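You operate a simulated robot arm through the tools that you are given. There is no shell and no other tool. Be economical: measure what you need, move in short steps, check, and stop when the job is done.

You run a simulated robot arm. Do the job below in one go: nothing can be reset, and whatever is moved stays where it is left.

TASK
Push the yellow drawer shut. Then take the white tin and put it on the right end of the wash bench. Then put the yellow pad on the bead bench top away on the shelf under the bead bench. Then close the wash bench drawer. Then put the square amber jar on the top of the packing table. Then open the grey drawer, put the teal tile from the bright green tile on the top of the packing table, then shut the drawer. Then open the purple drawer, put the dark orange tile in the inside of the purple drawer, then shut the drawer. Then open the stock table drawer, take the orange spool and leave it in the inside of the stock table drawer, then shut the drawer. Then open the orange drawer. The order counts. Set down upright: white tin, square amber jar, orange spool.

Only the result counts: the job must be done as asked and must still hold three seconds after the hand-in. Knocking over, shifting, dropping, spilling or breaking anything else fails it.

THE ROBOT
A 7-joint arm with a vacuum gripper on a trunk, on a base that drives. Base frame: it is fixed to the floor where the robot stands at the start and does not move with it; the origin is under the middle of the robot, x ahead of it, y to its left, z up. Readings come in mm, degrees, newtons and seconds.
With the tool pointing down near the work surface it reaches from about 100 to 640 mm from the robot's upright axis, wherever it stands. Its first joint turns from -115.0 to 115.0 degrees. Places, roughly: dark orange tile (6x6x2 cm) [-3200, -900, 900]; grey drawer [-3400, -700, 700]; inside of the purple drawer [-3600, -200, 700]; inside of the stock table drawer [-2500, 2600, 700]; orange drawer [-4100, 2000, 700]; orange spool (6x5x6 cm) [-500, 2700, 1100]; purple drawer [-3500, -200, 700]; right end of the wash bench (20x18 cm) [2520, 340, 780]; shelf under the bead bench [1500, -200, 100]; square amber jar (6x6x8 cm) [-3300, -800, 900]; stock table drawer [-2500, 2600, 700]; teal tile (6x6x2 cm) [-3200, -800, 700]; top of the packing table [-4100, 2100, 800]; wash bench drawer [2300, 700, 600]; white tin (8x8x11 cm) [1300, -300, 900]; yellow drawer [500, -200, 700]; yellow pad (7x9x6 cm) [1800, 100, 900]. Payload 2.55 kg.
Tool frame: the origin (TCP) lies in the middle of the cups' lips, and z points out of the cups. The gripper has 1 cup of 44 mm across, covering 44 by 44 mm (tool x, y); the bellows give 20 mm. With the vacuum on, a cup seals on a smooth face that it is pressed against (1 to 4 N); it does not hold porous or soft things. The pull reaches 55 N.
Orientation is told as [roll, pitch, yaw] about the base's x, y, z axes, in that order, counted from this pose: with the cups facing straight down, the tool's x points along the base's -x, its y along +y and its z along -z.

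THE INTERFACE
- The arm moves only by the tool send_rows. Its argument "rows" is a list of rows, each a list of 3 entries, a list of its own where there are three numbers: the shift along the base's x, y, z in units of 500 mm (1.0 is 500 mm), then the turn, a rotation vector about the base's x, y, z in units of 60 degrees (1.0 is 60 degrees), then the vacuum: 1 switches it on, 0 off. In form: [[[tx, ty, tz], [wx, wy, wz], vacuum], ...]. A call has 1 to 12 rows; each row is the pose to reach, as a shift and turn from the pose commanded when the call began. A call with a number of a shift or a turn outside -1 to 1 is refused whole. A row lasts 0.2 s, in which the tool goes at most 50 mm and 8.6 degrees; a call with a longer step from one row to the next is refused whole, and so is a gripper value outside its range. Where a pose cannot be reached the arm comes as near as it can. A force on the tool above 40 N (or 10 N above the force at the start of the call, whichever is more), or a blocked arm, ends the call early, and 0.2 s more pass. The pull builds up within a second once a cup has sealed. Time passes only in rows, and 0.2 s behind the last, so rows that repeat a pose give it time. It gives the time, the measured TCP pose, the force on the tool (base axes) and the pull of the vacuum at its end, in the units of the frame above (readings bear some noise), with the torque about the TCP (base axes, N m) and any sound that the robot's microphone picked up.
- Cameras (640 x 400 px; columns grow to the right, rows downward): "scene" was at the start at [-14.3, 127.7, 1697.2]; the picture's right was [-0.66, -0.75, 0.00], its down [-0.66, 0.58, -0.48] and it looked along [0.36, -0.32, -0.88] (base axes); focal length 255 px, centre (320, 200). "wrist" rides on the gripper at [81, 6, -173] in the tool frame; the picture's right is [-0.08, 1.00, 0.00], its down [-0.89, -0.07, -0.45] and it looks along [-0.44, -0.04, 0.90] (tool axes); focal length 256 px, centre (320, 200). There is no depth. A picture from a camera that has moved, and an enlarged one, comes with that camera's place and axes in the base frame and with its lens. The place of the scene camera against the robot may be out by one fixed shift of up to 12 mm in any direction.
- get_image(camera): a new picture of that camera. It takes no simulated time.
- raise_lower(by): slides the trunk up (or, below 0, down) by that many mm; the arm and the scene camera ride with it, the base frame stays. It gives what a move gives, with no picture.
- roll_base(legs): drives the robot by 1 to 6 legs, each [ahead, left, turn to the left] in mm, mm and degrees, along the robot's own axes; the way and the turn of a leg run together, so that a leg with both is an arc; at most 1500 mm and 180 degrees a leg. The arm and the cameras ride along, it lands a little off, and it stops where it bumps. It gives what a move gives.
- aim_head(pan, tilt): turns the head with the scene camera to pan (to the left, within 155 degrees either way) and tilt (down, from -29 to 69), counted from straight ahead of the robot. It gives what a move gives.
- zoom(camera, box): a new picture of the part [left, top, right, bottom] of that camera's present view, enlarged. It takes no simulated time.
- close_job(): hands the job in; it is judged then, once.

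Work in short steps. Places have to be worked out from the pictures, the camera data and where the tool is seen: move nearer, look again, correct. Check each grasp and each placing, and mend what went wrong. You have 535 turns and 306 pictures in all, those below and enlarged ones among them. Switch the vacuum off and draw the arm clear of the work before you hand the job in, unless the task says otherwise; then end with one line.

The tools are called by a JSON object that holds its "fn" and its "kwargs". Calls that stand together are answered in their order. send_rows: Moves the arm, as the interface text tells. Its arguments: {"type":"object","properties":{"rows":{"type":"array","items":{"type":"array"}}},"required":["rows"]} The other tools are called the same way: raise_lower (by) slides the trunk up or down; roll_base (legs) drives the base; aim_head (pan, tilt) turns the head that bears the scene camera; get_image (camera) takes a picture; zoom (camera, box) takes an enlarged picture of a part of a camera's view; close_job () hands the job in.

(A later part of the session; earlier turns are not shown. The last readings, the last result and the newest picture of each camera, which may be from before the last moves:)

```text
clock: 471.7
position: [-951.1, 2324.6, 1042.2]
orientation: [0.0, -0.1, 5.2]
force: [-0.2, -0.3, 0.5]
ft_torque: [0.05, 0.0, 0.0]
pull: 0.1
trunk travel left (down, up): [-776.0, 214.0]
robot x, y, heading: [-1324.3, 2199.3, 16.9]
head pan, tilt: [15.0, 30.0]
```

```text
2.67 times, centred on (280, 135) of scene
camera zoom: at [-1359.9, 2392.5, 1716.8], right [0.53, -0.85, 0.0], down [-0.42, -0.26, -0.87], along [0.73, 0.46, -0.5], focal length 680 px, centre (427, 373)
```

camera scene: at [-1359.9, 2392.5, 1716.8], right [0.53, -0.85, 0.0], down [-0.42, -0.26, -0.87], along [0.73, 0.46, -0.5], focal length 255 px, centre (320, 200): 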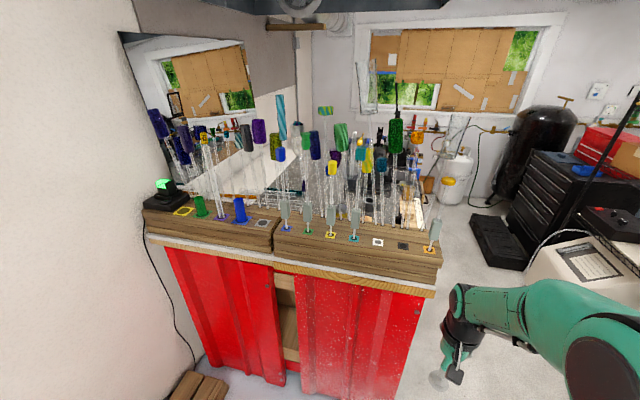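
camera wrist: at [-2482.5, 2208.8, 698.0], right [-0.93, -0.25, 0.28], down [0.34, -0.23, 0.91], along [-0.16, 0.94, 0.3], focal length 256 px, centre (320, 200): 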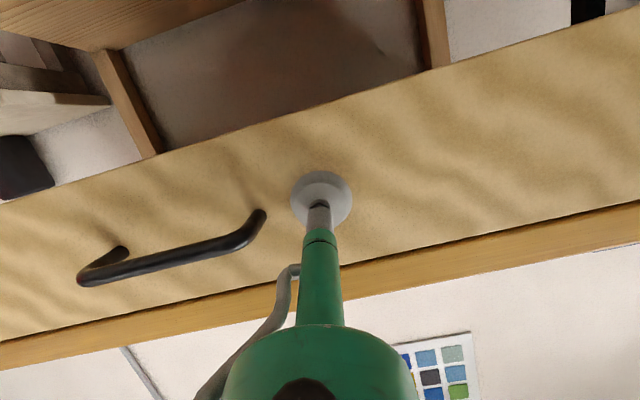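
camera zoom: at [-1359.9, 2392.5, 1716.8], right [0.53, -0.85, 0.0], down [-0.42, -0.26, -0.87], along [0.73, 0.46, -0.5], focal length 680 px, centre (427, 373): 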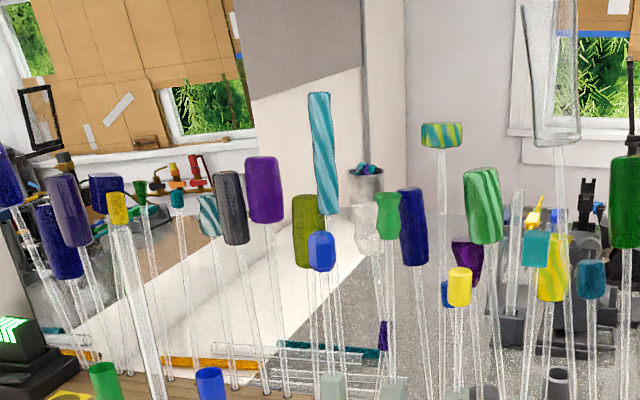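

{"fn": "zoom", "kwargs": {"camera": "scene", "box": [270, 150, 480, 280]}}

```text
3.05 times, centred on (375, 215) of scene
camera zoom: at [-1359.9, 2392.5, 1716.8], right [0.53, -0.85, 0.0], down [-0.42, -0.26, -0.87], along [0.73, 0.46, -0.5], focal length 777 px, centre (152, 154)
```

zoom: 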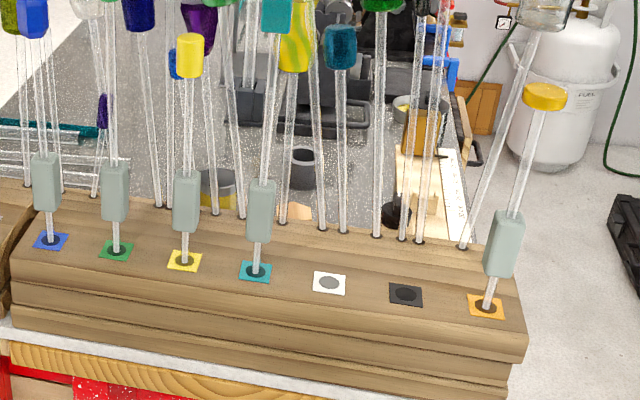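

{"fn": "zoom", "kwargs": {"camera": "scene", "box": [330, 190, 410, 240]}}

```text
8.00 times, centred on (370, 215) of scene
camera zoom: at [-1359.9, 2392.5, 1716.8], right [0.53, -0.85, 0.0], down [-0.42, -0.26, -0.87], along [0.73, 0.46, -0.5], focal length 2039 px, centre (-80, 80)
```

zoom: 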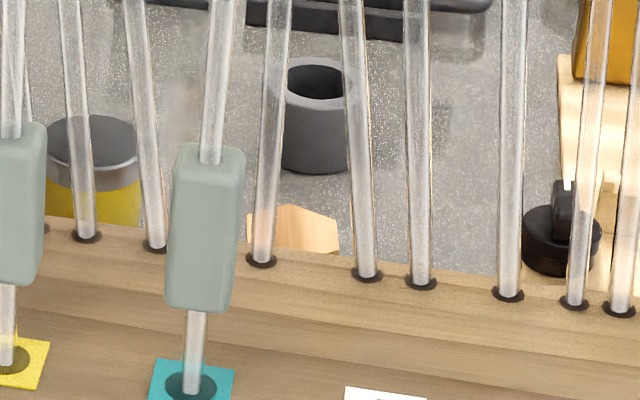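

No obvious orange spool yet. I'll move closer and raise the camera to look down on the bench.

{"fn": "raise_lower", "kwargs": {"by": 200}}

{"fn": "roll_base", "kwargs": {"legs": [[180, 150, 0]]}}

{"fn": "aim_head", "kwargs": {"pan": 0, "tilt": 45}}

{"fn": "get_image", "kwargs": {"camera": "scene"}}

{"fn": "zoom", "kwargs": {"camera": "scene", "box": [240, 20, 480, 200]}}

```text
clock: 473.9
position: [-950.4, 2325.4, 1241.6]
orientation: [0.0, -0.1, 5.2]
force: [-0.1, 0.2, -0.2]
ft_torque: [-0.01, -0.01, 0.04]
pull: 0.0
trunk travel left (down, up): [-976.0, 14.0]
robot x, y, heading: [-1325.6, 2197.9, 17.1]
head pan, tilt: [15.0, 30.0]
```

```text
clock: 475.6
position: [-824.8, 2517.4, 1241.1]
orientation: [0.0, -0.1, 5.2]
force: [-0.3, 0.1, -0.3]
ft_torque: [0.0, 0.02, 0.01]
pull: 0.0
trunk travel left (down, up): [-976.0, 14.0]
robot x, y, heading: [-1200.3, 2392.3, 16.7]
head pan, tilt: [15.0, 30.0]
```

```text
clock: 476.4
position: [-826.3, 2515.8, 1242.9]
orientation: [0.0, -0.1, 5.1]
force: [-0.1, -0.6, -1.1]
ft_torque: [0.01, 0.04, 0.01]
pull: 0.0
trunk travel left (down, up): [-976.0, 14.0]
robot x, y, heading: [-1201.6, 2390.8, 16.8]
head pan, tilt: [0.0, 45.0]
```

```text
156 pictures are left
camera scene: at [-1233.9, 2560.6, 1894.2], right [0.29, -0.96, 0.0], down [-0.68, -0.21, -0.71], along [0.68, 0.21, -0.71], focal length 255 px, centre (320, 200)
```

scene: 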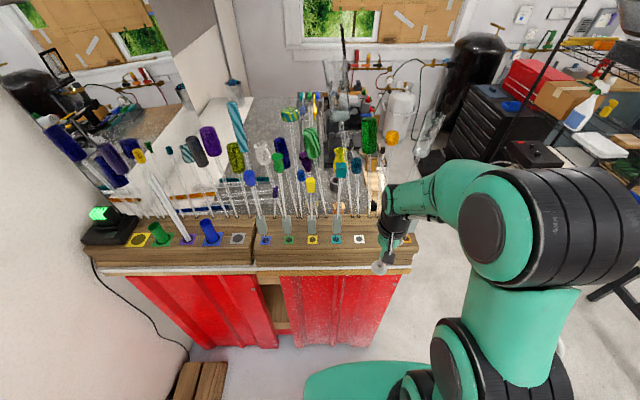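

```text
2.22 times, centred on (360, 110) of scene
camera zoom: at [-1233.9, 2560.6, 1894.2], right [0.29, -0.96, 0.0], down [-0.68, -0.21, -0.71], along [0.68, 0.21, -0.71], focal length 566 px, centre (231, 400)
```

zoom: 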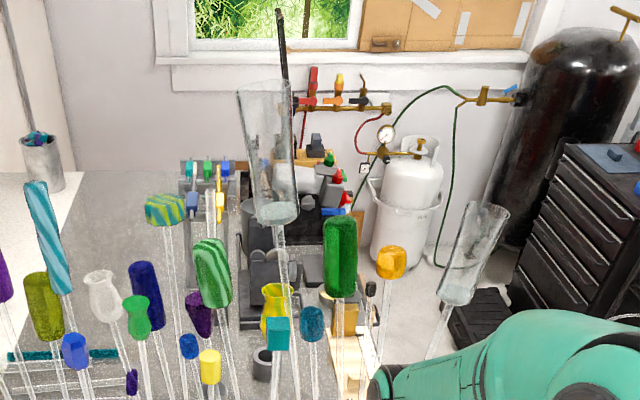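

{"fn": "zoom", "kwargs": {"camera": "scene", "box": [250, 150, 410, 260]}}

```text
3.64 times, centred on (330, 205) of scene
camera zoom: at [-1233.9, 2560.6, 1894.2], right [0.29, -0.96, 0.0], down [-0.68, -0.21, -0.71], along [0.68, 0.21, -0.71], focal length 927 px, centre (284, 182)
```

zoom: 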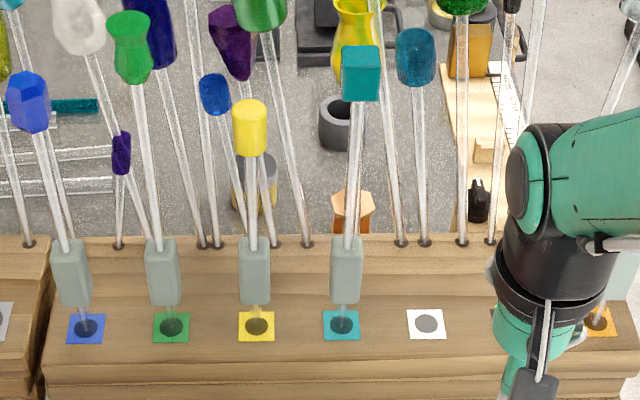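

Found it: the orange octagonal spool stands on the red bench behind the rod block, at about (-466,2712), top z≈1080. I'll approach from the open side of the bench, away from the glass rods. First move right and forward, then look.

{"fn": "raise_lower", "kwargs": {"by": -120}}

{"fn": "roll_base", "kwargs": {"legs": [[0, -560, 0], [500, 0, 0]]}}

{"fn": "aim_head", "kwargs": {"pan": 50, "tilt": 35}}

{"fn": "get_image", "kwargs": {"camera": "scene"}}

```text
clock: 477.9
position: [-825.1, 2517.3, 1121.8]
orientation: [0.0, -0.1, 5.2]
force: [0.8, -0.1, -0.7]
ft_torque: [-0.01, 0.03, 0.01]
pull: 0.0
trunk travel left (down, up): [-856.0, 134.0]
robot x, y, heading: [-1198.3, 2390.4, 17.0]
head pan, tilt: [0.0, 45.0]
```

```text
clock: 483.5
position: [-188.6, 2142.7, 1122.0]
orientation: [-0.1, -0.1, 5.3]
force: [-0.6, -0.7, 0.7]
ft_torque: [-0.02, 0.0, -0.01]
pull: 0.1
trunk travel left (down, up): [-856.0, 134.0]
robot x, y, heading: [-564.1, 2017.0, 17.1]
head pan, tilt: [0.0, 45.0]
```

```text
clock: 484.7
position: [-189.8, 2142.2, 1122.7]
orientation: [0.0, 0.0, 5.3]
force: [0.1, 0.4, -0.5]
ft_torque: [-0.01, 0.02, -0.01]
pull: 0.0
trunk travel left (down, up): [-856.0, 134.0]
robot x, y, heading: [-567.3, 2017.8, 17.4]
head pan, tilt: [50.0, 35.0]
```

```text
153 pictures are left
camera scene: at [-642.2, 2242.4, 1789.0], right [0.92, -0.39, 0.0], down [-0.22, -0.53, -0.82], along [0.32, 0.75, -0.57], focal length 255 px, centre (320, 200)
```

scene: 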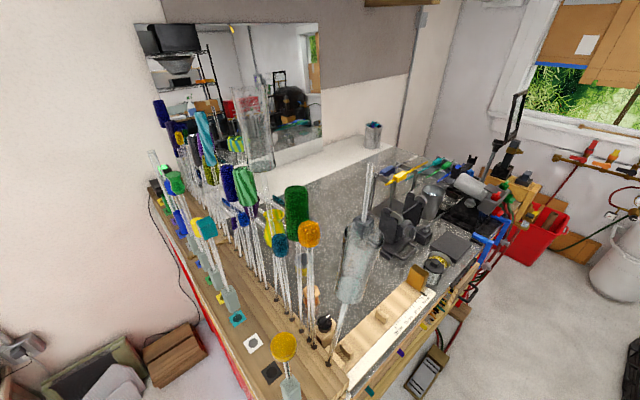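

Clear view now. The spool is at (313,292) in the picture. I'll drive further along, raise, and turn left to face the bench from the free side.

{"fn": "roll_base", "kwargs": {"legs": [[540, 0, 0]]}}

{"fn": "raise_lower", "kwargs": {"by": 130}}

{"fn": "roll_base", "kwargs": {"legs": [[0, 0, 90]]}}

{"fn": "aim_head", "kwargs": {"pan": 15, "tilt": 45}}

{"fn": "get_image", "kwargs": {"camera": "scene"}}

{"fn": "get_image", "kwargs": {"camera": "wrist"}}

```text
clock: 487.9
position: [341.4, 2299.5, 1121.8]
orientation: [0.0, 0.0, 4.8]
force: [-0.3, 0.9, 0.9]
ft_torque: [0.02, 0.05, 0.02]
pull: 0.1
trunk travel left (down, up): [-856.0, 134.0]
robot x, y, heading: [-35.0, 2177.0, 16.8]
head pan, tilt: [50.0, 35.0]
```

```text
clock: 489.5
position: [342.0, 2299.2, 1251.8]
orientation: [0.0, -0.1, 4.8]
force: [0.1, -0.2, -0.1]
ft_torque: [0.0, 0.0, -0.06]
pull: 0.0
trunk travel left (down, up): [-986.0, 4.0]
robot x, y, heading: [-27.9, 2180.3, 16.4]
head pan, tilt: [50.0, 35.0]
```

```text
clock: 493.8
position: [-165.1, 2547.6, 1252.1]
orientation: [-0.1, -0.1, 96.2]
force: [0.0, -0.2, -0.6]
ft_torque: [-0.02, -0.02, -0.01]
pull: 0.0
trunk travel left (down, up): [-986.0, 4.0]
robot x, y, heading: [-33.8, 2178.9, 108.0]
head pan, tilt: [50.0, 35.0]
```

```text
clock: 494.8
position: [-165.4, 2548.4, 1251.8]
orientation: [-0.1, -0.1, 96.3]
force: [0.1, -0.2, 0.1]
ft_torque: [-0.04, 0.0, 0.0]
pull: 0.0
trunk travel left (down, up): [-986.0, 4.0]
robot x, y, heading: [-31.8, 2176.4, 108.1]
head pan, tilt: [15.0, 45.0]
```

```text
152 pictures are left
camera scene: at [-230.7, 2127.2, 1904.2], right [0.84, 0.55, 0.0], down [0.39, -0.59, -0.71], along [-0.39, 0.59, -0.71], focal length 255 px, centre (320, 200)
```

scene: 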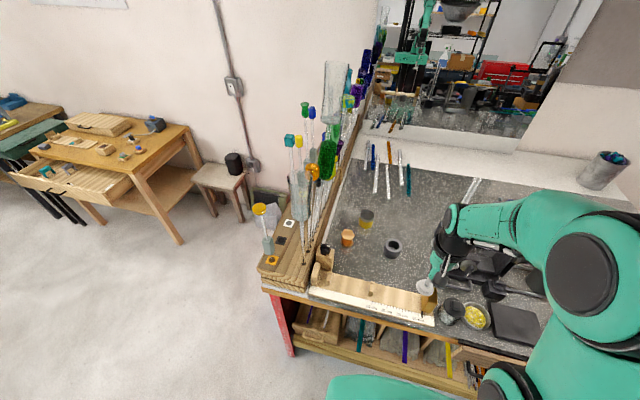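

```text
151 pictures are left
camera wrist: at [-162.4, 2466.3, 1423.4], right [-1.0, -0.03, 0.0], down [-0.03, 0.89, 0.45], along [-0.01, 0.45, -0.89], focal length 256 px, centre (320, 200)
```

wrist: 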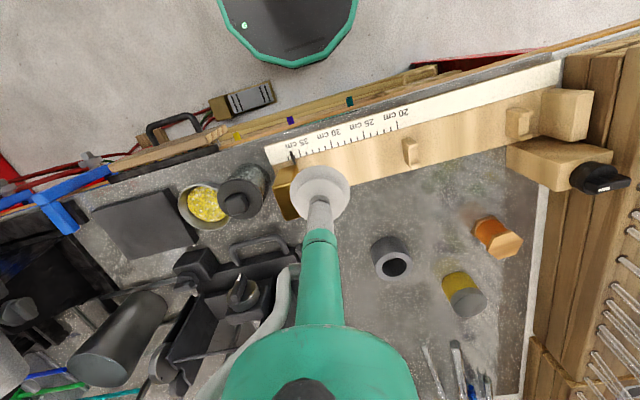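

The spool is clearly visible and free from this side: top centre about (-477,2711), z≈1080. I'll close in slightly with the base.

{"fn": "roll_base", "kwargs": {"legs": [[85, 55, -1]]}}

{"fn": "get_image", "kwargs": {"camera": "wrist"}}

```text
clock: 495.9
position: [-236.1, 2615.2, 1252.3]
orientation: [-0.1, -0.1, 95.3]
force: [-0.1, 0.0, 0.3]
ft_torque: [0.02, -0.02, 0.02]
pull: 0.1
trunk travel left (down, up): [-986.0, 4.0]
robot x, y, heading: [-113.4, 2238.3, 107.3]
head pan, tilt: [15.0, 45.0]
```

```text
150 pictures are left
camera wrist: at [-234.3, 2533.1, 1423.5], right [-1.0, -0.01, 0.0], down [-0.01, 0.89, 0.45], along [-0.01, 0.45, -0.89], focal length 256 px, centre (320, 200)
```

wrist: 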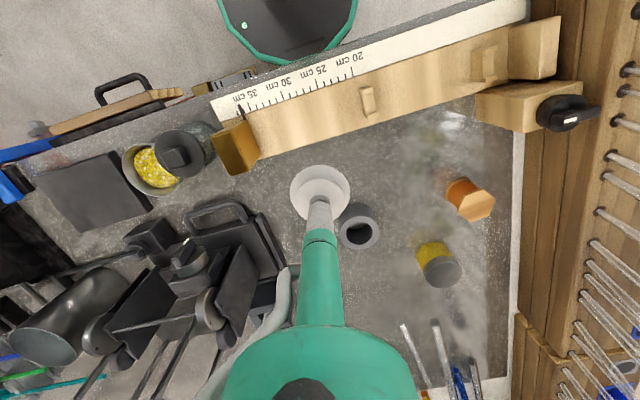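

{"fn": "send_rows", "kwargs": {"rows": [[[-0.08, 0.03, 0], [0, 0, 0], 0], [[-0.16, 0.06, 0], [0, 0, 0], 0], [[-0.24, 0.1, 0], [0, 0, 0], 0], [[-0.32, 0.14, 0], [0, 0, 0], 0], [[-0.38, 0.165, -0.04], [0, 0, 0], 0], [[-0.4, 0.17, -0.1], [0, 0, 0], 0], [[-0.4, 0.17, -0.14], [0, 0, 0], 0]]}}

{"fn": "get_image", "kwargs": {"camera": "wrist"}}

{"fn": "get_image", "kwargs": {"camera": "scene"}}

```text
clock: 497.5
position: [-437.8, 2700.4, 1180.9]
orientation: [0.1, -0.3, 95.2]
force: [0.2, 1.0, -0.1]
ft_torque: [0.0, 0.01, -0.02]
pull: 0.1
trunk travel left (down, up): [-986.0, 4.0]
robot x, y, heading: [-110.1, 2243.9, 106.9]
head pan, tilt: [15.0, 45.0]
```

```text
149 pictures are left
camera wrist: at [-435.0, 2617.2, 1353.4], right [-1.0, -0.01, 0.0], down [-0.01, 0.89, 0.45], along [-0.01, 0.45, -0.89], focal length 256 px, centre (320, 200)
```

wrist: 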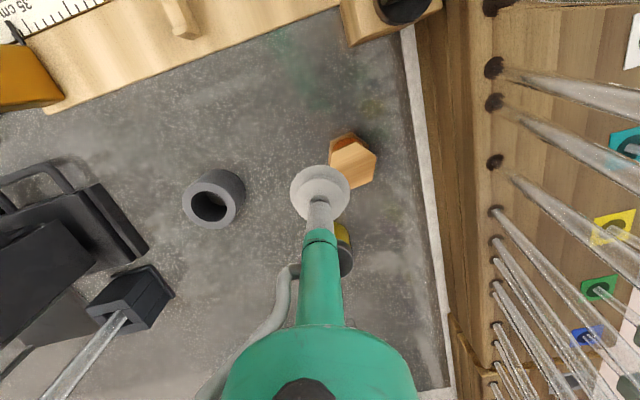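

```text
148 pictures are left
camera scene: at [-309.2, 2195.8, 1904.2], right [0.85, 0.53, 0.0], down [0.38, -0.6, -0.71], along [-0.38, 0.6, -0.71], focal length 255 px, centre (320, 200)
```

scene: 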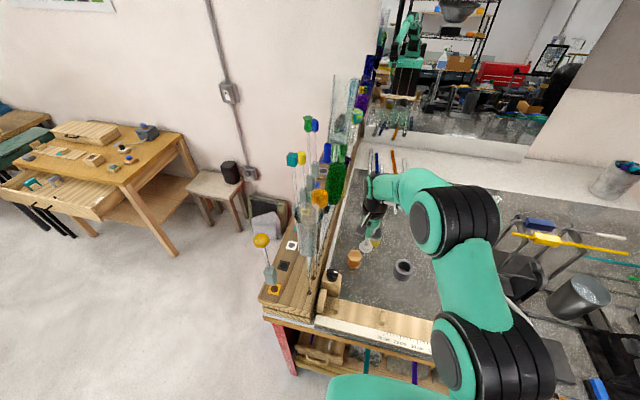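

Hexagonal top centred at (-476,2710). I'll align above it at z≈1115 and check.

{"fn": "send_rows", "kwargs": {"rows": [[[-0.04, 0.01, -0.02], [0, 0, 0], 0], [[-0.076, 0.019, -0.07], [0, 0, 0], 0], [[-0.076, 0.019, -0.12], [0, 0, 0], 0], [[-0.076, 0.019, -0.13], [0, 0, 0], 0]]}}

{"fn": "get_image", "kwargs": {"camera": "wrist"}}

{"fn": "zoom", "kwargs": {"camera": "scene", "box": [310, 190, 430, 290]}}

```text
clock: 498.5
position: [-474.4, 2710.3, 1116.3]
orientation: [0.1, -0.1, 95.3]
force: [0.0, 0.5, 0.0]
ft_torque: [-0.03, 0.0, 0.0]
pull: 0.0
trunk travel left (down, up): [-986.0, 4.0]
robot x, y, heading: [-113.4, 2240.7, 106.6]
head pan, tilt: [15.0, 45.0]
```

```text
147 pictures are left
camera wrist: at [-472.5, 2627.6, 1288.6], right [-1.0, -0.01, 0.0], down [-0.01, 0.89, 0.45], along [-0.01, 0.45, -0.89], focal length 256 px, centre (320, 200)
```

wrist: 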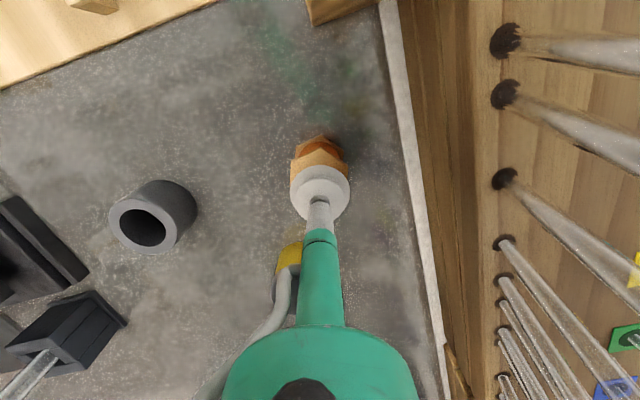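

```text
4.00 times, centred on (370, 240) of scene
camera zoom: at [-309.3, 2195.6, 1904.1], right [0.85, 0.53, 0.0], down [0.38, -0.6, -0.71], along [-0.37, 0.6, -0.71], focal length 1019 px, centre (120, 40)
```

zoom: 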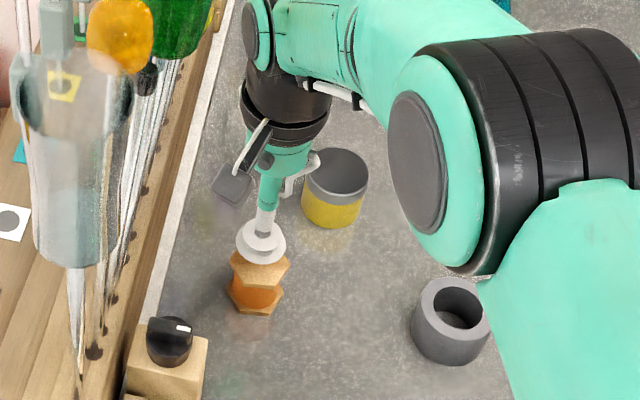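

Well centred in both views. I'll descend with vacuum.

{"fn": "send_rows", "kwargs": {"rows": [[[0, 0, -0.03], [0, 0, 0], 1], [[0, 0, -0.05], [0, 0, 0], 1], [[0, 0, -0.065], [0, 0, 0], 1], [[0, 0, -0.075], [0, 0, 0], 1], [[0, 0, -0.08], [0, 0, 0], 1]]}}

```text
clock: 499.7
position: [-474.0, 2711.7, 1082.4]
orientation: [0.4, -0.7, 95.2]
force: [5.5, -3.9, 30.9]
ft_torque: [-0.34, -0.41, -0.02]
pull: 54.8
trunk travel left (down, up): [-986.0, 4.0]
robot x, y, heading: [-115.0, 2241.8, 107.0]
head pan, tilt: [15.0, 45.0]
```

Sealed. I'll lift straight up and retract toward me.

{"fn": "send_rows", "kwargs": {"rows": [[[0, 0, 0.03], [0, 0, 0], 1], [[0, 0, 0.1], [0, 0, 0], 1], [[0, 0, 0.18], [0, 0, 0], 1], [[0.02, 0, 0.25], [0, 0, 0], 1], [[0.08, -0.03, 0.3], [0, 0, 0], 1], [[0.16, -0.06, 0.31], [0, 0, 0], 1], [[0.24, -0.1, 0.31], [0, 0, 0], 1], [[0.32, -0.14, 0.31], [0, 0, 0], 1], [[0.4, -0.18, 0.31], [0, 0, 0], 1]]}}

{"fn": "get_image", "kwargs": {"camera": "wrist"}}

```text
clock: 501.7
position: [-271.8, 2622.1, 1232.7]
orientation: [0.2, -0.1, 95.2]
force: [-0.1, 0.2, -0.7]
ft_torque: [0.01, 0.02, 0.0]
pull: 54.8
trunk travel left (down, up): [-986.0, 4.0]
robot x, y, heading: [-112.5, 2241.0, 107.0]
head pan, tilt: [15.0, 45.0]
```

```text
145 pictures are left
camera wrist: at [-270.6, 2538.6, 1404.5], right [-1.0, -0.01, 0.0], down [-0.01, 0.89, 0.45], along [-0.01, 0.45, -0.89], focal length 256 px, centre (320, 200)
```

wrist: 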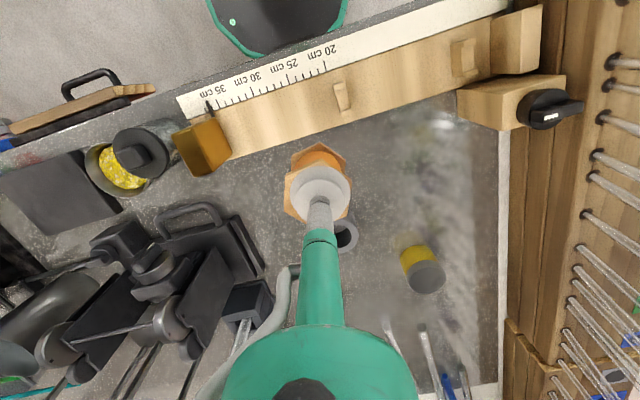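

The spool is held. I'll back off and drive left to the stock table.

{"fn": "roll_base", "kwargs": {"legs": [[-200, 0, 0], [0, 1500, 0], [0, 590, 0]]}}

{"fn": "raise_lower", "kwargs": {"by": -150}}

{"fn": "aim_head", "kwargs": {"pan": 0, "tilt": 45}}

{"fn": "get_image", "kwargs": {"camera": "scene"}}

```text
clock: 513.2
position: [-2190.0, 1760.4, 1231.7]
orientation: [0.1, -0.1, 98.3]
force: [0.6, -0.8, -1.0]
ft_torque: [-0.03, 0.03, -0.01]
pull: 55.2
trunk travel left (down, up): [-986.0, 4.0]
robot x, y, heading: [-2004.8, 1391.2, 110.3]
head pan, tilt: [15.0, 45.0]
```

```text
clock: 515.0
position: [-2188.0, 1761.8, 1082.7]
orientation: [0.1, -0.3, 98.2]
force: [-0.1, -0.3, -0.6]
ft_torque: [0.0, 0.0, 0.02]
pull: 54.7
trunk travel left (down, up): [-836.0, 154.0]
robot x, y, heading: [-2007.7, 1386.6, 110.6]
head pan, tilt: [15.0, 45.0]
```

```text
clock: 515.7
position: [-2190.1, 1761.0, 1082.2]
orientation: [0.0, -0.1, 98.3]
force: [0.4, -0.3, -0.5]
ft_torque: [-0.02, -0.01, 0.01]
pull: 55.2
trunk travel left (down, up): [-836.0, 154.0]
robot x, y, heading: [-2008.0, 1390.6, 110.2]
head pan, tilt: [0.0, 45.0]
```

```text
144 pictures are left
camera scene: at [-2183.1, 1342.4, 1754.2], right [0.94, 0.35, 0.0], down [0.24, -0.66, -0.71], along [-0.24, 0.66, -0.71], focal length 255 px, centre (320, 200)
```

scene: 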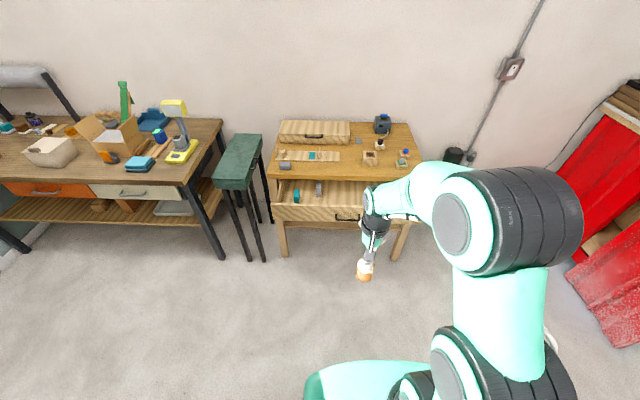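

I'll square up and drive forward to bring the spool near the open drawer.

{"fn": "roll_base", "kwargs": {"legs": [[0, 0, -3.5], [430, 0, 0]]}}

{"fn": "get_image", "kwargs": {"camera": "wrist"}}

{"fn": "get_image", "kwargs": {"camera": "scene"}}

```text
clock: 518.8
position: [-2293.9, 2179.8, 1081.7]
orientation: [-0.1, -0.1, 95.3]
force: [-0.5, 0.2, -0.3]
ft_torque: [-0.02, -0.01, 0.02]
pull: 54.4
trunk travel left (down, up): [-836.0, 154.0]
robot x, y, heading: [-2131.6, 1801.7, 107.2]
head pan, tilt: [0.0, 45.0]
```

```text
143 pictures are left
camera wrist: at [-2292.3, 2096.6, 1253.8], right [-1.0, -0.01, 0.0], down [-0.01, 0.89, 0.45], along [-0.01, 0.45, -0.89], focal length 256 px, centre (320, 200)
```

wrist: 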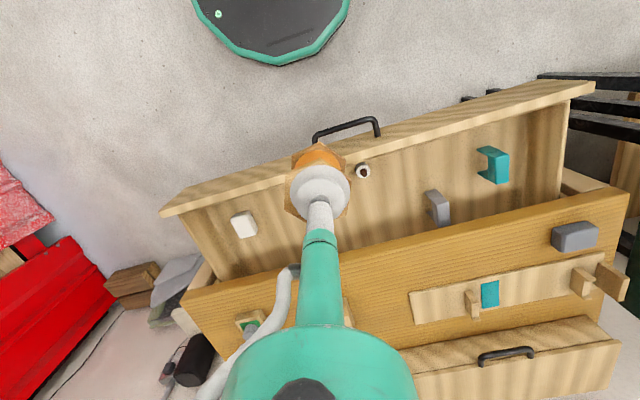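

```text
142 pictures are left
camera scene: at [-2309.1, 1760.8, 1754.2], right [0.96, 0.29, 0.0], down [0.21, -0.68, -0.71], along [-0.21, 0.68, -0.71], focal length 255 px, centre (320, 200)
```

scene: 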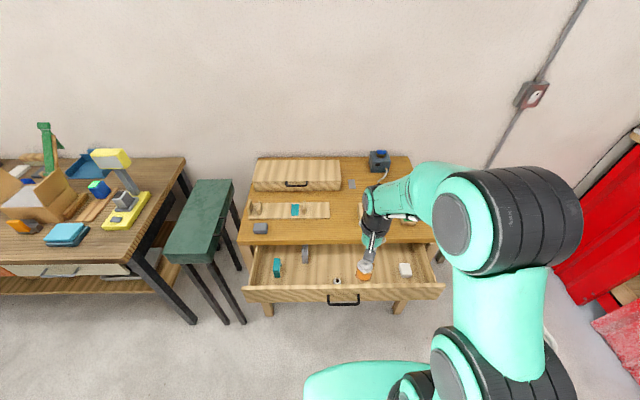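

The drawer's free spot lies between the white cube and the small ring: about (-2263,2362). I'll close in 60 mm, then move above it.

{"fn": "roll_base", "kwargs": {"legs": [[60, 0, 0]]}}

{"fn": "send_rows", "kwargs": {"rows": [[[0.04, 0.07, 0], [0, 0, 0], 1], [[0.08, 0.15, 0], [0, 0, 0], 1], [[0.096, 0.24, -0.02], [0, 0, 0], 1], [[0.096, 0.25, -0.11], [0, 0, 0], 1], [[0.096, 0.25, -0.2], [0, 0, 0], 1], [[0.096, 0.25, -0.29], [0, 0, 0], 1], [[0.096, 0.25, -0.3], [0, 0, 0], 1]]}}

{"fn": "get_image", "kwargs": {"camera": "wrist"}}

{"fn": "zoom", "kwargs": {"camera": "scene", "box": [230, 220, 460, 350]}}

```text
clock: 519.8
position: [-2310.9, 2238.4, 1082.5]
orientation: [0.1, -0.2, 95.1]
force: [0.2, 0.0, -0.2]
ft_torque: [-0.03, -0.02, -0.04]
pull: 54.7
trunk travel left (down, up): [-836.0, 154.0]
robot x, y, heading: [-2149.5, 1857.3, 107.0]
head pan, tilt: [0.0, 45.0]
```

```text
clock: 521.4
position: [-2261.7, 2360.7, 932.6]
orientation: [0.0, -0.1, 95.2]
force: [0.4, 1.0, -0.1]
ft_torque: [0.03, -0.03, 0.03]
pull: 54.6
trunk travel left (down, up): [-836.0, 154.0]
robot x, y, heading: [-2145.2, 1857.1, 107.0]
head pan, tilt: [0.0, 45.0]
```

```text
141 pictures are left
camera wrist: at [-2260.7, 2278.3, 1103.6], right [-1.0, -0.01, 0.0], down [-0.01, 0.89, 0.45], along [-0.01, 0.45, -0.89], focal length 256 px, centre (320, 200)
```

wrist: 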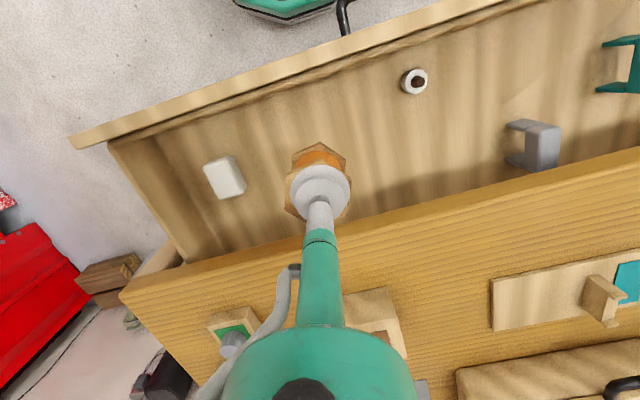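

```text
2.78 times, centred on (345, 285) of scene
camera zoom: at [-2326.4, 1817.1, 1754.2], right [0.96, 0.29, 0.0], down [0.21, -0.68, -0.71], along [-0.21, 0.68, -0.71], focal length 709 px, centre (250, -36)
```

zoom: 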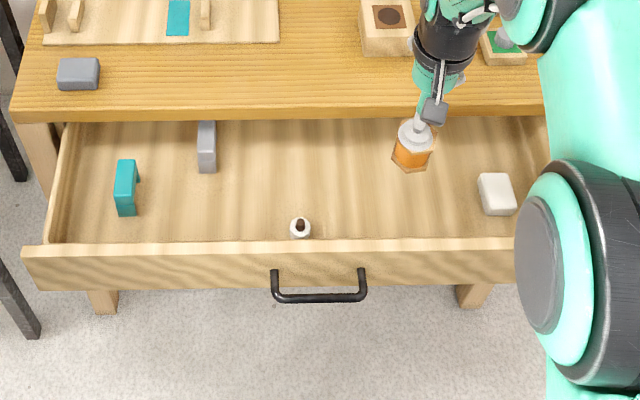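

The landing spot is clear. I'll descend.

{"fn": "send_rows", "kwargs": {"rows": [[[0, 0, -0.09], [0, 0, 0], 1], [[0, 0, -0.18], [0, 0, 0], 1], [[0, 0, -0.24], [0, 0, 0], 1], [[0, 0, -0.26], [0, 0, 0], 1], [[0, 0, -0.28], [0, 0, 0], 1], [[0, 0, -0.295], [0, 0, 0], 1], [[0, 0, -0.295], [0, 0, 0], 1]]}}

{"fn": "get_image", "kwargs": {"camera": "wrist"}}

```text
clock: 523.0
position: [-2261.9, 2360.6, 784.4]
orientation: [0.1, -0.2, 95.3]
force: [0.0, 0.4, 0.0]
ft_torque: [-0.02, -0.02, 0.01]
pull: 54.9
trunk travel left (down, up): [-836.0, 154.0]
robot x, y, heading: [-2148.3, 1857.0, 106.8]
head pan, tilt: [0.0, 45.0]
```

```text
139 pictures are left
camera wrist: at [-2261.2, 2278.2, 956.8], right [-1.0, -0.01, 0.0], down [-0.01, 0.89, 0.45], along [-0.01, 0.45, -0.89], focal length 256 px, centre (320, 200)
```

wrist: 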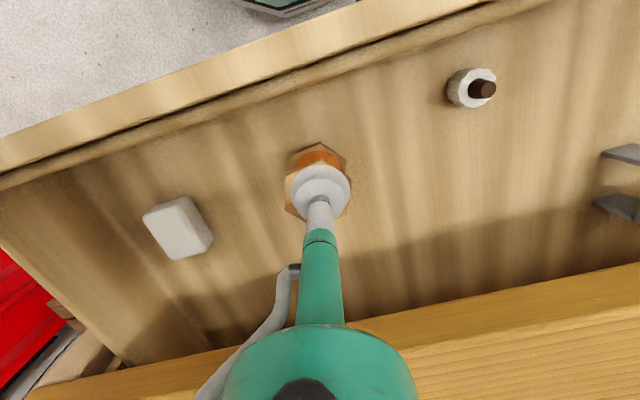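

{"fn": "send_rows", "kwargs": {"rows": [[[0, 0, -0.01], [0, 0, 0], 1], [[0, 0, -0.02], [0, 0, 0], 1], [[0, 0, -0.03], [0, 0, 0], 1], [[0, 0, -0.03], [0, 0, 0], 1]]}}

```text
clock: 524.0
position: [-2263.3, 2361.8, 770.2]
orientation: [0.0, -0.2, 95.2]
force: [-0.4, 1.4, -1.0]
ft_torque: [-0.03, 0.03, -0.01]
pull: 54.7
trunk travel left (down, up): [-836.0, 154.0]
robot x, y, heading: [-2147.2, 1856.5, 107.0]
head pan, tilt: [0.0, 45.0]
```

{"fn": "send_rows", "kwargs": {"rows": [[[0, 0, -0.01], [0, 0, 0], 1], [[0, 0, -0.02], [0, 0, 0], 1], [[0, 0, -0.028], [0, 0, 0], 1], [[0, 0, -0.036], [0, 0, 0], 1], [[0, 0, -0.036], [0, 0, 0], 1]]}}

```text
clock: 525.0
position: [-2267.2, 2371.2, 758.5]
orientation: [0.0, -1.2, 95.2]
force: [-1.6, -1.3, 15.1]
ft_torque: [-0.38, -0.06, -0.05]
pull: 54.7
trunk travel left (down, up): [-836.0, 154.0]
robot x, y, heading: [-2149.7, 1856.1, 107.3]
head pan, tilt: [0.0, 45.0]
stopped in row 5: the force on the tool passed its limit at 40 N (the readings are from after the stop); the commanded pose is now the measured one
```

Contact with the drawer floor. I'll ease up, release and lift straight.

{"fn": "send_rows", "kwargs": {"rows": [[[0, 0, 0.008], [0, 0, 0], 1], [[0, 0, 0.008], [0, 0, 0], 0], [[0, 0, 0.008], [0, 0, 0], 0], [[0, 0, 0.008], [0, 0, 0], 0], [[0, 0, 0.008], [0, 0, 0], 0], [[0, 0, 0.008], [0, 0, 0], 0], [[0, 0, 0.03], [0, 0, 0], 0], [[0, 0, 0.1], [0, 0, 0], 0], [[0, 0, 0.19], [0, 0, 0], 0], [[0, 0, 0.28], [0, 0, 0], 0], [[0, 0, 0.37], [0, 0, 0], 0], [[0, -0.04, 0.45], [0, 0, 0], 0]]}}

{"fn": "get_image", "kwargs": {"camera": "wrist"}}

{"fn": "zoom", "kwargs": {"camera": "scene", "box": [230, 220, 460, 350]}}

```text
clock: 527.6
position: [-2264.0, 2345.4, 981.5]
orientation: [0.1, -0.9, 95.2]
force: [0.9, -0.9, -0.3]
ft_torque: [0.04, -0.01, 0.01]
pull: 0.0
trunk travel left (down, up): [-836.0, 154.0]
robot x, y, heading: [-2144.9, 1852.3, 107.2]
head pan, tilt: [0.0, 45.0]
```

```text
138 pictures are left
camera wrist: at [-2261.4, 2260.6, 1152.0], right [-1.0, -0.01, 0.0], down [-0.01, 0.89, 0.46], along [-0.01, 0.46, -0.89], focal length 256 px, centre (320, 200)
```

wrist: 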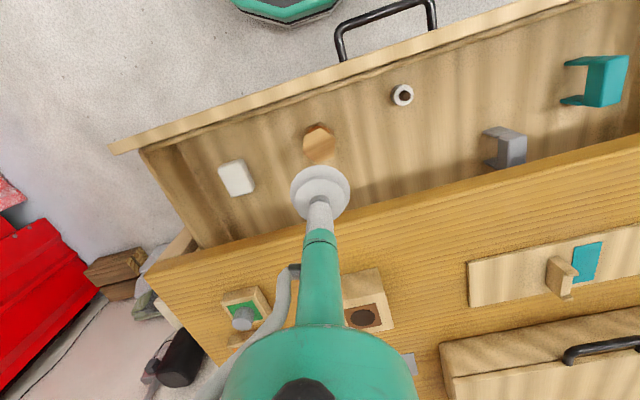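

```text
2.78 times, centred on (345, 285) of scene
camera zoom: at [-2326.3, 1815.3, 1754.1], right [0.96, 0.29, 0.0], down [0.21, -0.67, -0.71], along [-0.21, 0.68, -0.71], focal length 709 px, centre (250, -36)
```

zoom: 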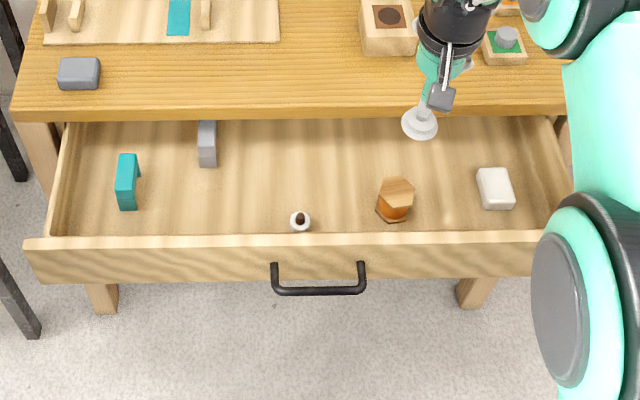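

The spool stands upright in the drawer. Now I'll back off, lower and tilt the tool to push the drawer shut gently.

{"fn": "roll_base", "kwargs": {"legs": [[-280, 0, 0]]}}

{"fn": "send_rows", "kwargs": {"rows": [[[0.03, -0.09, 0], [0, 0, 0], 0], [[0.057, -0.19, 0], [0, 0, 0], 0], [[0.057, -0.19, 0.06], [0, 0, 0], 0], [[0.057, -0.19, 0.12], [0, 0, 0], 0]]}}

{"fn": "raise_lower", "kwargs": {"by": -400}}

{"fn": "raise_lower", "kwargs": {"by": -50}}

{"fn": "send_rows", "kwargs": {"rows": [[[-0.012, 0.04, 0.05], [0.128, 0.038, 0], 0], [[-0.023, 0.08, 0.1], [0.256, 0.076, 0], 0], [[-0.035, 0.12, 0.14], [0.384, 0.115, 0], 0], [[-0.047, 0.16, 0.18], [0.512, 0.153, 0], 0], [[-0.058, 0.2, 0.2], [0.64, 0.19, 0], 0], [[-0.07, 0.24, 0.22], [0.768, 0.23, 0], 0]]}}

{"fn": "send_rows", "kwargs": {"rows": [[[-0.015, 0.05, 0.0], [0.128, 0.038, 0], 0], [[-0.03, 0.1, 0.0], [0.256, 0.076, 0], 0], [[-0.03, 0.1, 0.0], [0.384, 0.115, 0], 0]]}}

{"fn": "get_image", "kwargs": {"camera": "scene"}}

```text
clock: 529.5
position: [-2183.4, 2081.5, 979.8]
orientation: [0.1, -0.9, 95.5]
force: [-0.2, 1.0, 0.1]
ft_torque: [0.02, 0.04, -0.02]
pull: 0.1
trunk travel left (down, up): [-836.0, 154.0]
robot x, y, heading: [-2064.5, 1589.8, 107.3]
head pan, tilt: [0.0, 45.0]
```

```text
refused: row 2 steps farther than a row can; nothing moved
```

```text
clock: 533.3
position: [-2184.4, 2082.9, 581.3]
orientation: [0.1, -1.0, 95.5]
force: [0.0, 0.6, 0.7]
ft_torque: [-0.02, -0.02, -0.01]
pull: 0.0
trunk travel left (down, up): [-436.0, 554.0]
robot x, y, heading: [-2067.1, 1591.2, 107.4]
head pan, tilt: [0.0, 45.0]
```

```text
clock: 534.2
position: [-2183.6, 2082.4, 530.4]
orientation: [0.1, -0.9, 95.6]
force: [-0.2, 0.9, -0.4]
ft_torque: [0.01, -0.02, -0.02]
pull: 0.1
trunk travel left (down, up): [-386.0, 604.0]
robot x, y, heading: [-2067.8, 1591.5, 107.6]
head pan, tilt: [0.0, 45.0]
```

```text
clock: 535.6
position: [-2220.7, 2217.8, 630.3]
orientation: [12.3, -47.6, 90.1]
force: [-0.4, -0.4, -1.3]
ft_torque: [0.11, 0.02, -0.04]
pull: 0.1
out of reach, approached as far as the arm can: row 6
trunk travel left (down, up): [-386.0, 604.0]
robot x, y, heading: [-2067.8, 1592.6, 107.3]
head pan, tilt: [0.0, 45.0]
```

```text
clock: 536.5
position: [-2216.9, 2274.2, 636.1]
orientation: [32.6, -69.8, 73.7]
force: [-0.1, -0.7, 0.3]
ft_torque: [0.0, -0.01, 0.07]
pull: 0.1
out of reach, approached as far as the arm can: row 1, 2, 3
trunk travel left (down, up): [-386.0, 604.0]
robot x, y, heading: [-2069.5, 1595.0, 107.4]
head pan, tilt: [0.0, 45.0]
```

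```text
136 pictures are left
camera scene: at [-2244.6, 1553.0, 1304.2], right [0.95, 0.3, 0.0], down [0.21, -0.68, -0.71], along [-0.21, 0.67, -0.71], focal length 255 px, centre (320, 200)
```

scene: 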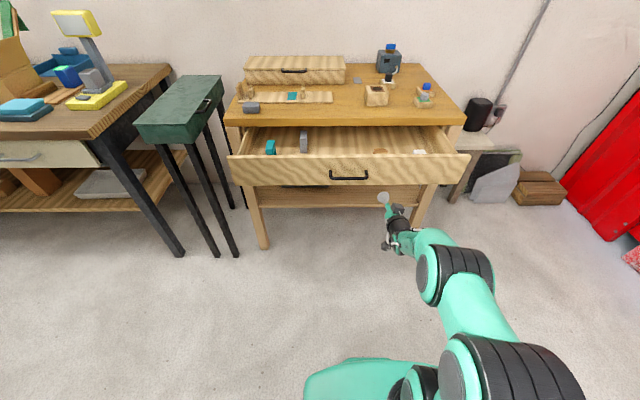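

The tip is at the front plane but below it. I'll back up 90 mm, raise 115 mm to z≈750, and check.

{"fn": "roll_base", "kwargs": {"legs": [[-95, 0, 0]]}}

{"fn": "raise_lower", "kwargs": {"by": 115}}

{"fn": "get_image", "kwargs": {"camera": "scene"}}

```text
clock: 537.6
position: [-2190.6, 2184.0, 637.0]
orientation: [32.8, -69.4, 73.4]
force: [0.1, 0.4, 0.0]
ft_torque: [-0.03, -0.01, 0.0]
pull: 0.0
trunk travel left (down, up): [-386.0, 604.0]
robot x, y, heading: [-2041.3, 1505.4, 107.8]
head pan, tilt: [0.0, 45.0]
```

```text
clock: 539.0
position: [-2190.9, 2184.7, 749.9]
orientation: [32.8, -69.4, 73.3]
force: [0.9, 0.7, 0.4]
ft_torque: [-0.02, -0.03, 0.03]
pull: 0.1
trunk travel left (down, up): [-501.0, 489.0]
robot x, y, heading: [-2040.6, 1503.3, 107.2]
head pan, tilt: [0.0, 45.0]
```

```text
135 pictures are left
camera scene: at [-2216.5, 1462.8, 1419.1], right [0.95, 0.3, 0.0], down [0.21, -0.67, -0.71], along [-0.21, 0.67, -0.71], focal length 255 px, centre (320, 200)
```

scene: 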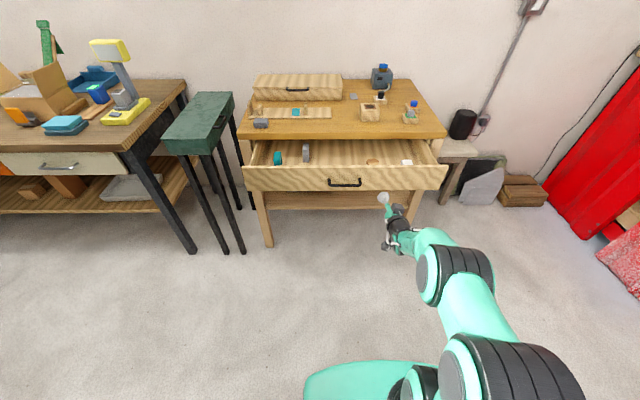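

I'll shorten the arm reach, move the base closer, then push slowly with the arm so the spool isn't jolted.

{"fn": "send_rows", "kwargs": {"rows": [[[0.02, -0.07, 0], [0, 0, 0], 0], [[0.04, -0.14, 0], [0, 0, 0], 0], [[0.06, -0.2, 0], [0, 0, 0], 0]]}}

{"fn": "roll_base", "kwargs": {"legs": [[130, 0, 0]]}}

```text
clock: 539.8
position: [-2158.0, 2080.9, 749.5]
orientation: [32.8, -69.5, 73.3]
force: [-0.1, -1.0, 0.4]
ft_torque: [0.0, 0.01, -0.03]
pull: 0.0
trunk travel left (down, up): [-501.0, 489.0]
robot x, y, heading: [-2033.9, 1499.8, 107.4]
head pan, tilt: [0.0, 45.0]
```

```text
clock: 541.1
position: [-2198.4, 2203.8, 749.2]
orientation: [32.8, -69.4, 73.4]
force: [-0.6, -0.3, -0.2]
ft_torque: [0.0, 0.0, 0.01]
pull: 0.0
trunk travel left (down, up): [-501.0, 489.0]
robot x, y, heading: [-2075.5, 1620.3, 107.5]
head pan, tilt: [0.0, 45.0]
```

{"fn": "send_rows", "kwargs": {"rows": [[[-0.0115, 0.0383, 0], [0, 0, 0], 0], [[-0.023, 0.0766, 0], [0, 0, 0], 0], [[-0.0345, 0.115, 0], [0, 0, 0], 0], [[-0.046, 0.153, 0], [0, 0, 0], 0], [[-0.0575, 0.1915, 0], [0, 0, 0], 0], [[-0.069, 0.23, 0], [0, 0, 0], 0], [[-0.0805, 0.268, 0], [0, 0, 0], 0], [[-0.092, 0.306, 0], [0, 0, 0], 0], [[-0.1035, 0.345, 0], [0, 0, 0], 0], [[-0.115, 0.383, 0], [0, 0, 0], 0], [[-0.1265, 0.421, 0], [0, 0, 0], 0], [[-0.138, 0.46, 0], [0, 0, 0], 0]]}}

{"fn": "get_image", "kwargs": {"camera": "scene"}}

```text
clock: 543.7
position: [-2266.9, 2433.0, 748.4]
orientation: [32.7, -69.5, 73.4]
force: [1.0, -0.9, 0.6]
ft_torque: [0.06, 0.02, -0.02]
pull: 0.0
trunk travel left (down, up): [-501.0, 489.0]
robot x, y, heading: [-2075.5, 1622.1, 107.5]
head pan, tilt: [0.0, 45.0]
```

```text
134 pictures are left
camera scene: at [-2254.5, 1583.5, 1419.2], right [0.95, 0.3, 0.0], down [0.21, -0.67, -0.71], along [-0.21, 0.67, -0.71], focal length 255 px, centre (320, 200)
```

scene: 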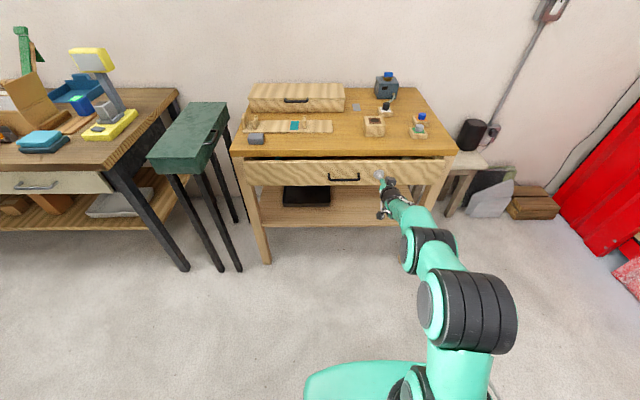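

Almost shut; continue to the stop.

{"fn": "send_rows", "kwargs": {"rows": [[[-0.0115, 0.0383, 0], [0, 0, 0], 0], [[-0.02, 0.068, 0], [0, 0, 0], 0], [[-0.027, 0.09, 0], [0, 0, 0], 0], [[-0.033, 0.11, 0], [0, 0, 0], 0]]}}

{"fn": "zoom", "kwargs": {"camera": "scene", "box": [220, 70, 480, 230]}}

```text
clock: 544.7
position: [-2278.2, 2478.6, 746.7]
orientation: [31.8, -69.1, 74.4]
force: [9.2, -33.1, 10.3]
ft_torque: [0.87, 0.02, -0.21]
pull: 0.1
trunk travel left (down, up): [-501.0, 489.0]
robot x, y, heading: [-2078.9, 1619.4, 107.6]
head pan, tilt: [0.0, 45.0]
stopped in row 4: the force on the tool passed its limit at 55 N (the readings are from after the stop); the commanded pose is now the measured one
```

```text
2.46 times, centred on (350, 150) of scene
camera zoom: at [-2252.4, 1575.4, 1419.5], right [0.95, 0.3, 0.0], down [0.21, -0.67, -0.71], along [-0.21, 0.68, -0.7], focal length 627 px, centre (246, 323)
```

zoom: 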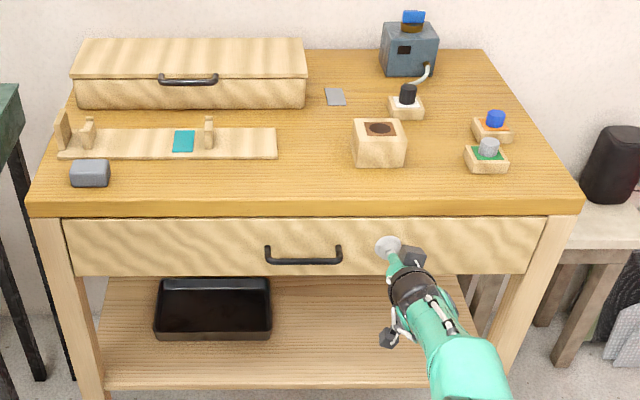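

The stock drawer is shut with the spool inside. Last: open the orange drawer. I'll retract, back off, and drive left to the packing table.

{"fn": "send_rows", "kwargs": {"rows": [[[0.025, -0.085, 0], [0, 0, 0], 0], [[0.05, -0.17, 0], [0, 0, 0], 0], [[0.075, -0.255, 0], [0, 0, 0], 0], [[0.1, -0.34, 0], [0, 0, 0], 0]]}}

{"fn": "roll_base", "kwargs": {"legs": [[-150, 0, 0], [0, 1500, 0], [0, 230, 0]]}}

{"fn": "get_image", "kwargs": {"camera": "scene"}}

```text
clock: 545.7
position: [-2230.5, 2310.5, 741.1]
orientation: [31.5, -68.9, 74.7]
force: [-0.5, 1.0, 0.6]
ft_torque: [0.05, 0.01, 0.01]
pull: 0.0
trunk travel left (down, up): [-501.0, 489.0]
robot x, y, heading: [-2074.7, 1623.8, 107.7]
head pan, tilt: [0.0, 45.0]
```

```text
clock: 555.5
position: [-3846.4, 1670.3, 739.2]
orientation: [31.4, -68.8, 73.4]
force: [-0.3, -0.3, 0.6]
ft_torque: [-0.02, 0.05, -0.03]
pull: 0.1
trunk travel left (down, up): [-501.0, 489.0]
robot x, y, heading: [-3707.7, 974.4, 106.3]
head pan, tilt: [0.0, 45.0]
```

```text
132 pictures are left
camera scene: at [-3886.8, 942.7, 1419.1], right [0.96, 0.28, 0.0], down [0.2, -0.68, -0.71], along [-0.2, 0.68, -0.71], focal length 255 px, centre (320, 200)
```

scene: 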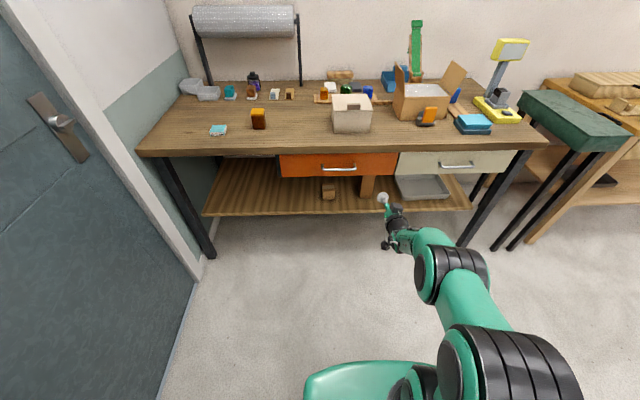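

{"fn": "get_image", "kwargs": {"camera": "wrist"}}

```text
131 pictures are left
camera wrist: at [-3813.5, 1483.6, 718.8], right [-0.95, -0.19, 0.26], down [0.28, -0.08, 0.96], along [-0.16, 0.98, 0.13], focal length 256 px, centre (320, 200)
```

wrist: 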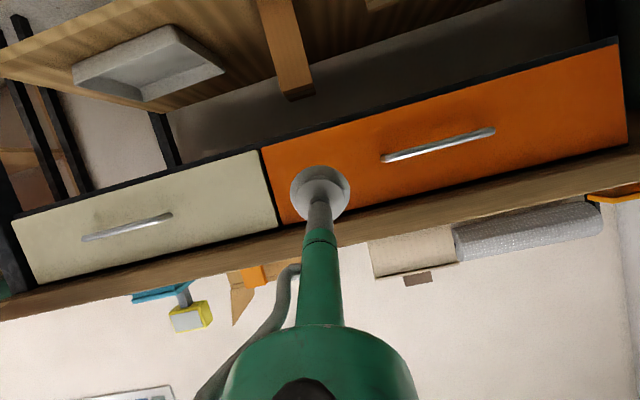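

Handle at z≈730, e1≈-3369; my TCP at e1≈-3206 is right of it. I'll level the tool and advance the base.

{"fn": "send_rows", "kwargs": {"rows": [[[0, 0, -0.01], [0.085, 0.026, 0], 0], [[0, 0, -0.016], [0.17, 0.051, 0], 0], [[0, 0, -0.016], [0.23, 0.07, 0], 0]]}}

{"fn": "roll_base", "kwargs": {"legs": [[165, 0, 0]]}}

{"fn": "get_image", "kwargs": {"camera": "wrist"}}

```text
clock: 556.3
position: [-3831.3, 1675.9, 732.5]
orientation: [72.7, -78.0, 34.3]
force: [0.0, 0.6, 0.6]
ft_torque: [-0.02, 0.01, -0.02]
pull: 0.0
out of reach, approached as far as the arm can: row 1, 2, 3
trunk travel left (down, up): [-501.0, 489.0]
robot x, y, heading: [-3704.1, 980.1, 106.1]
head pan, tilt: [0.0, 45.0]
```

```text
clock: 557.8
position: [-3876.8, 1833.0, 733.3]
orientation: [71.9, -77.8, 34.8]
force: [-1.0, 0.2, -0.4]
ft_torque: [0.02, -0.01, 0.0]
pull: 0.1
trunk travel left (down, up): [-501.0, 489.0]
robot x, y, heading: [-3750.1, 1134.8, 106.0]
head pan, tilt: [0.0, 45.0]
```

```text
130 pictures are left
camera wrist: at [-3845.2, 1656.5, 665.7], right [-0.92, -0.27, 0.28], down [0.35, -0.3, 0.89], along [-0.15, 0.92, 0.37], focal length 256 px, centre (320, 200)
```

wrist: 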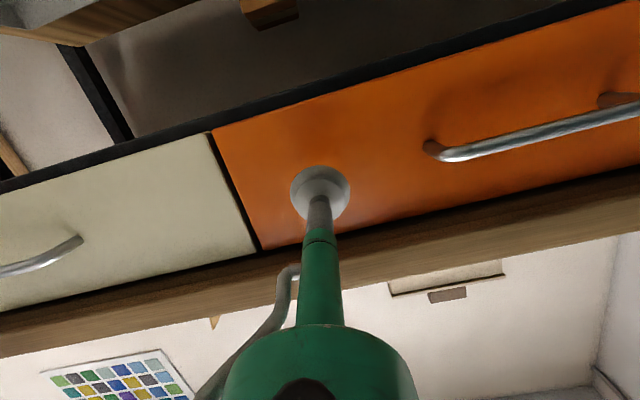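

Good alignment, clear of the handle. I'll approach with vacuum on.

{"fn": "send_rows", "kwargs": {"rows": [[[-0.0115, 0.0383, 0], [0, 0, 0], 1], [[-0.02, 0.067, 0], [0, 0, 0], 1], [[-0.026, 0.086, 0], [0, 0, 0], 1], [[-0.032, 0.105, 0], [0, 0, 0], 1], [[-0.037, 0.124, 0], [0, 0, 0], 1], [[-0.043, 0.143, 0], [0, 0, 0], 1], [[-0.048, 0.16, 0], [0, 0, 0], 1]]}}

```text
clock: 559.1
position: [-3895.2, 1893.1, 732.4]
orientation: [71.8, -77.6, 35.0]
force: [4.7, -20.0, 8.1]
ft_torque: [0.34, 0.26, 0.21]
pull: 55.3
trunk travel left (down, up): [-501.0, 489.0]
robot x, y, heading: [-3751.9, 1132.4, 106.4]
head pan, tilt: [0.0, 45.0]
stopped in row 6: the force on the tool passed its limit at 41 N (the readings are from after the stop); the commanded pose is now the measured one
```

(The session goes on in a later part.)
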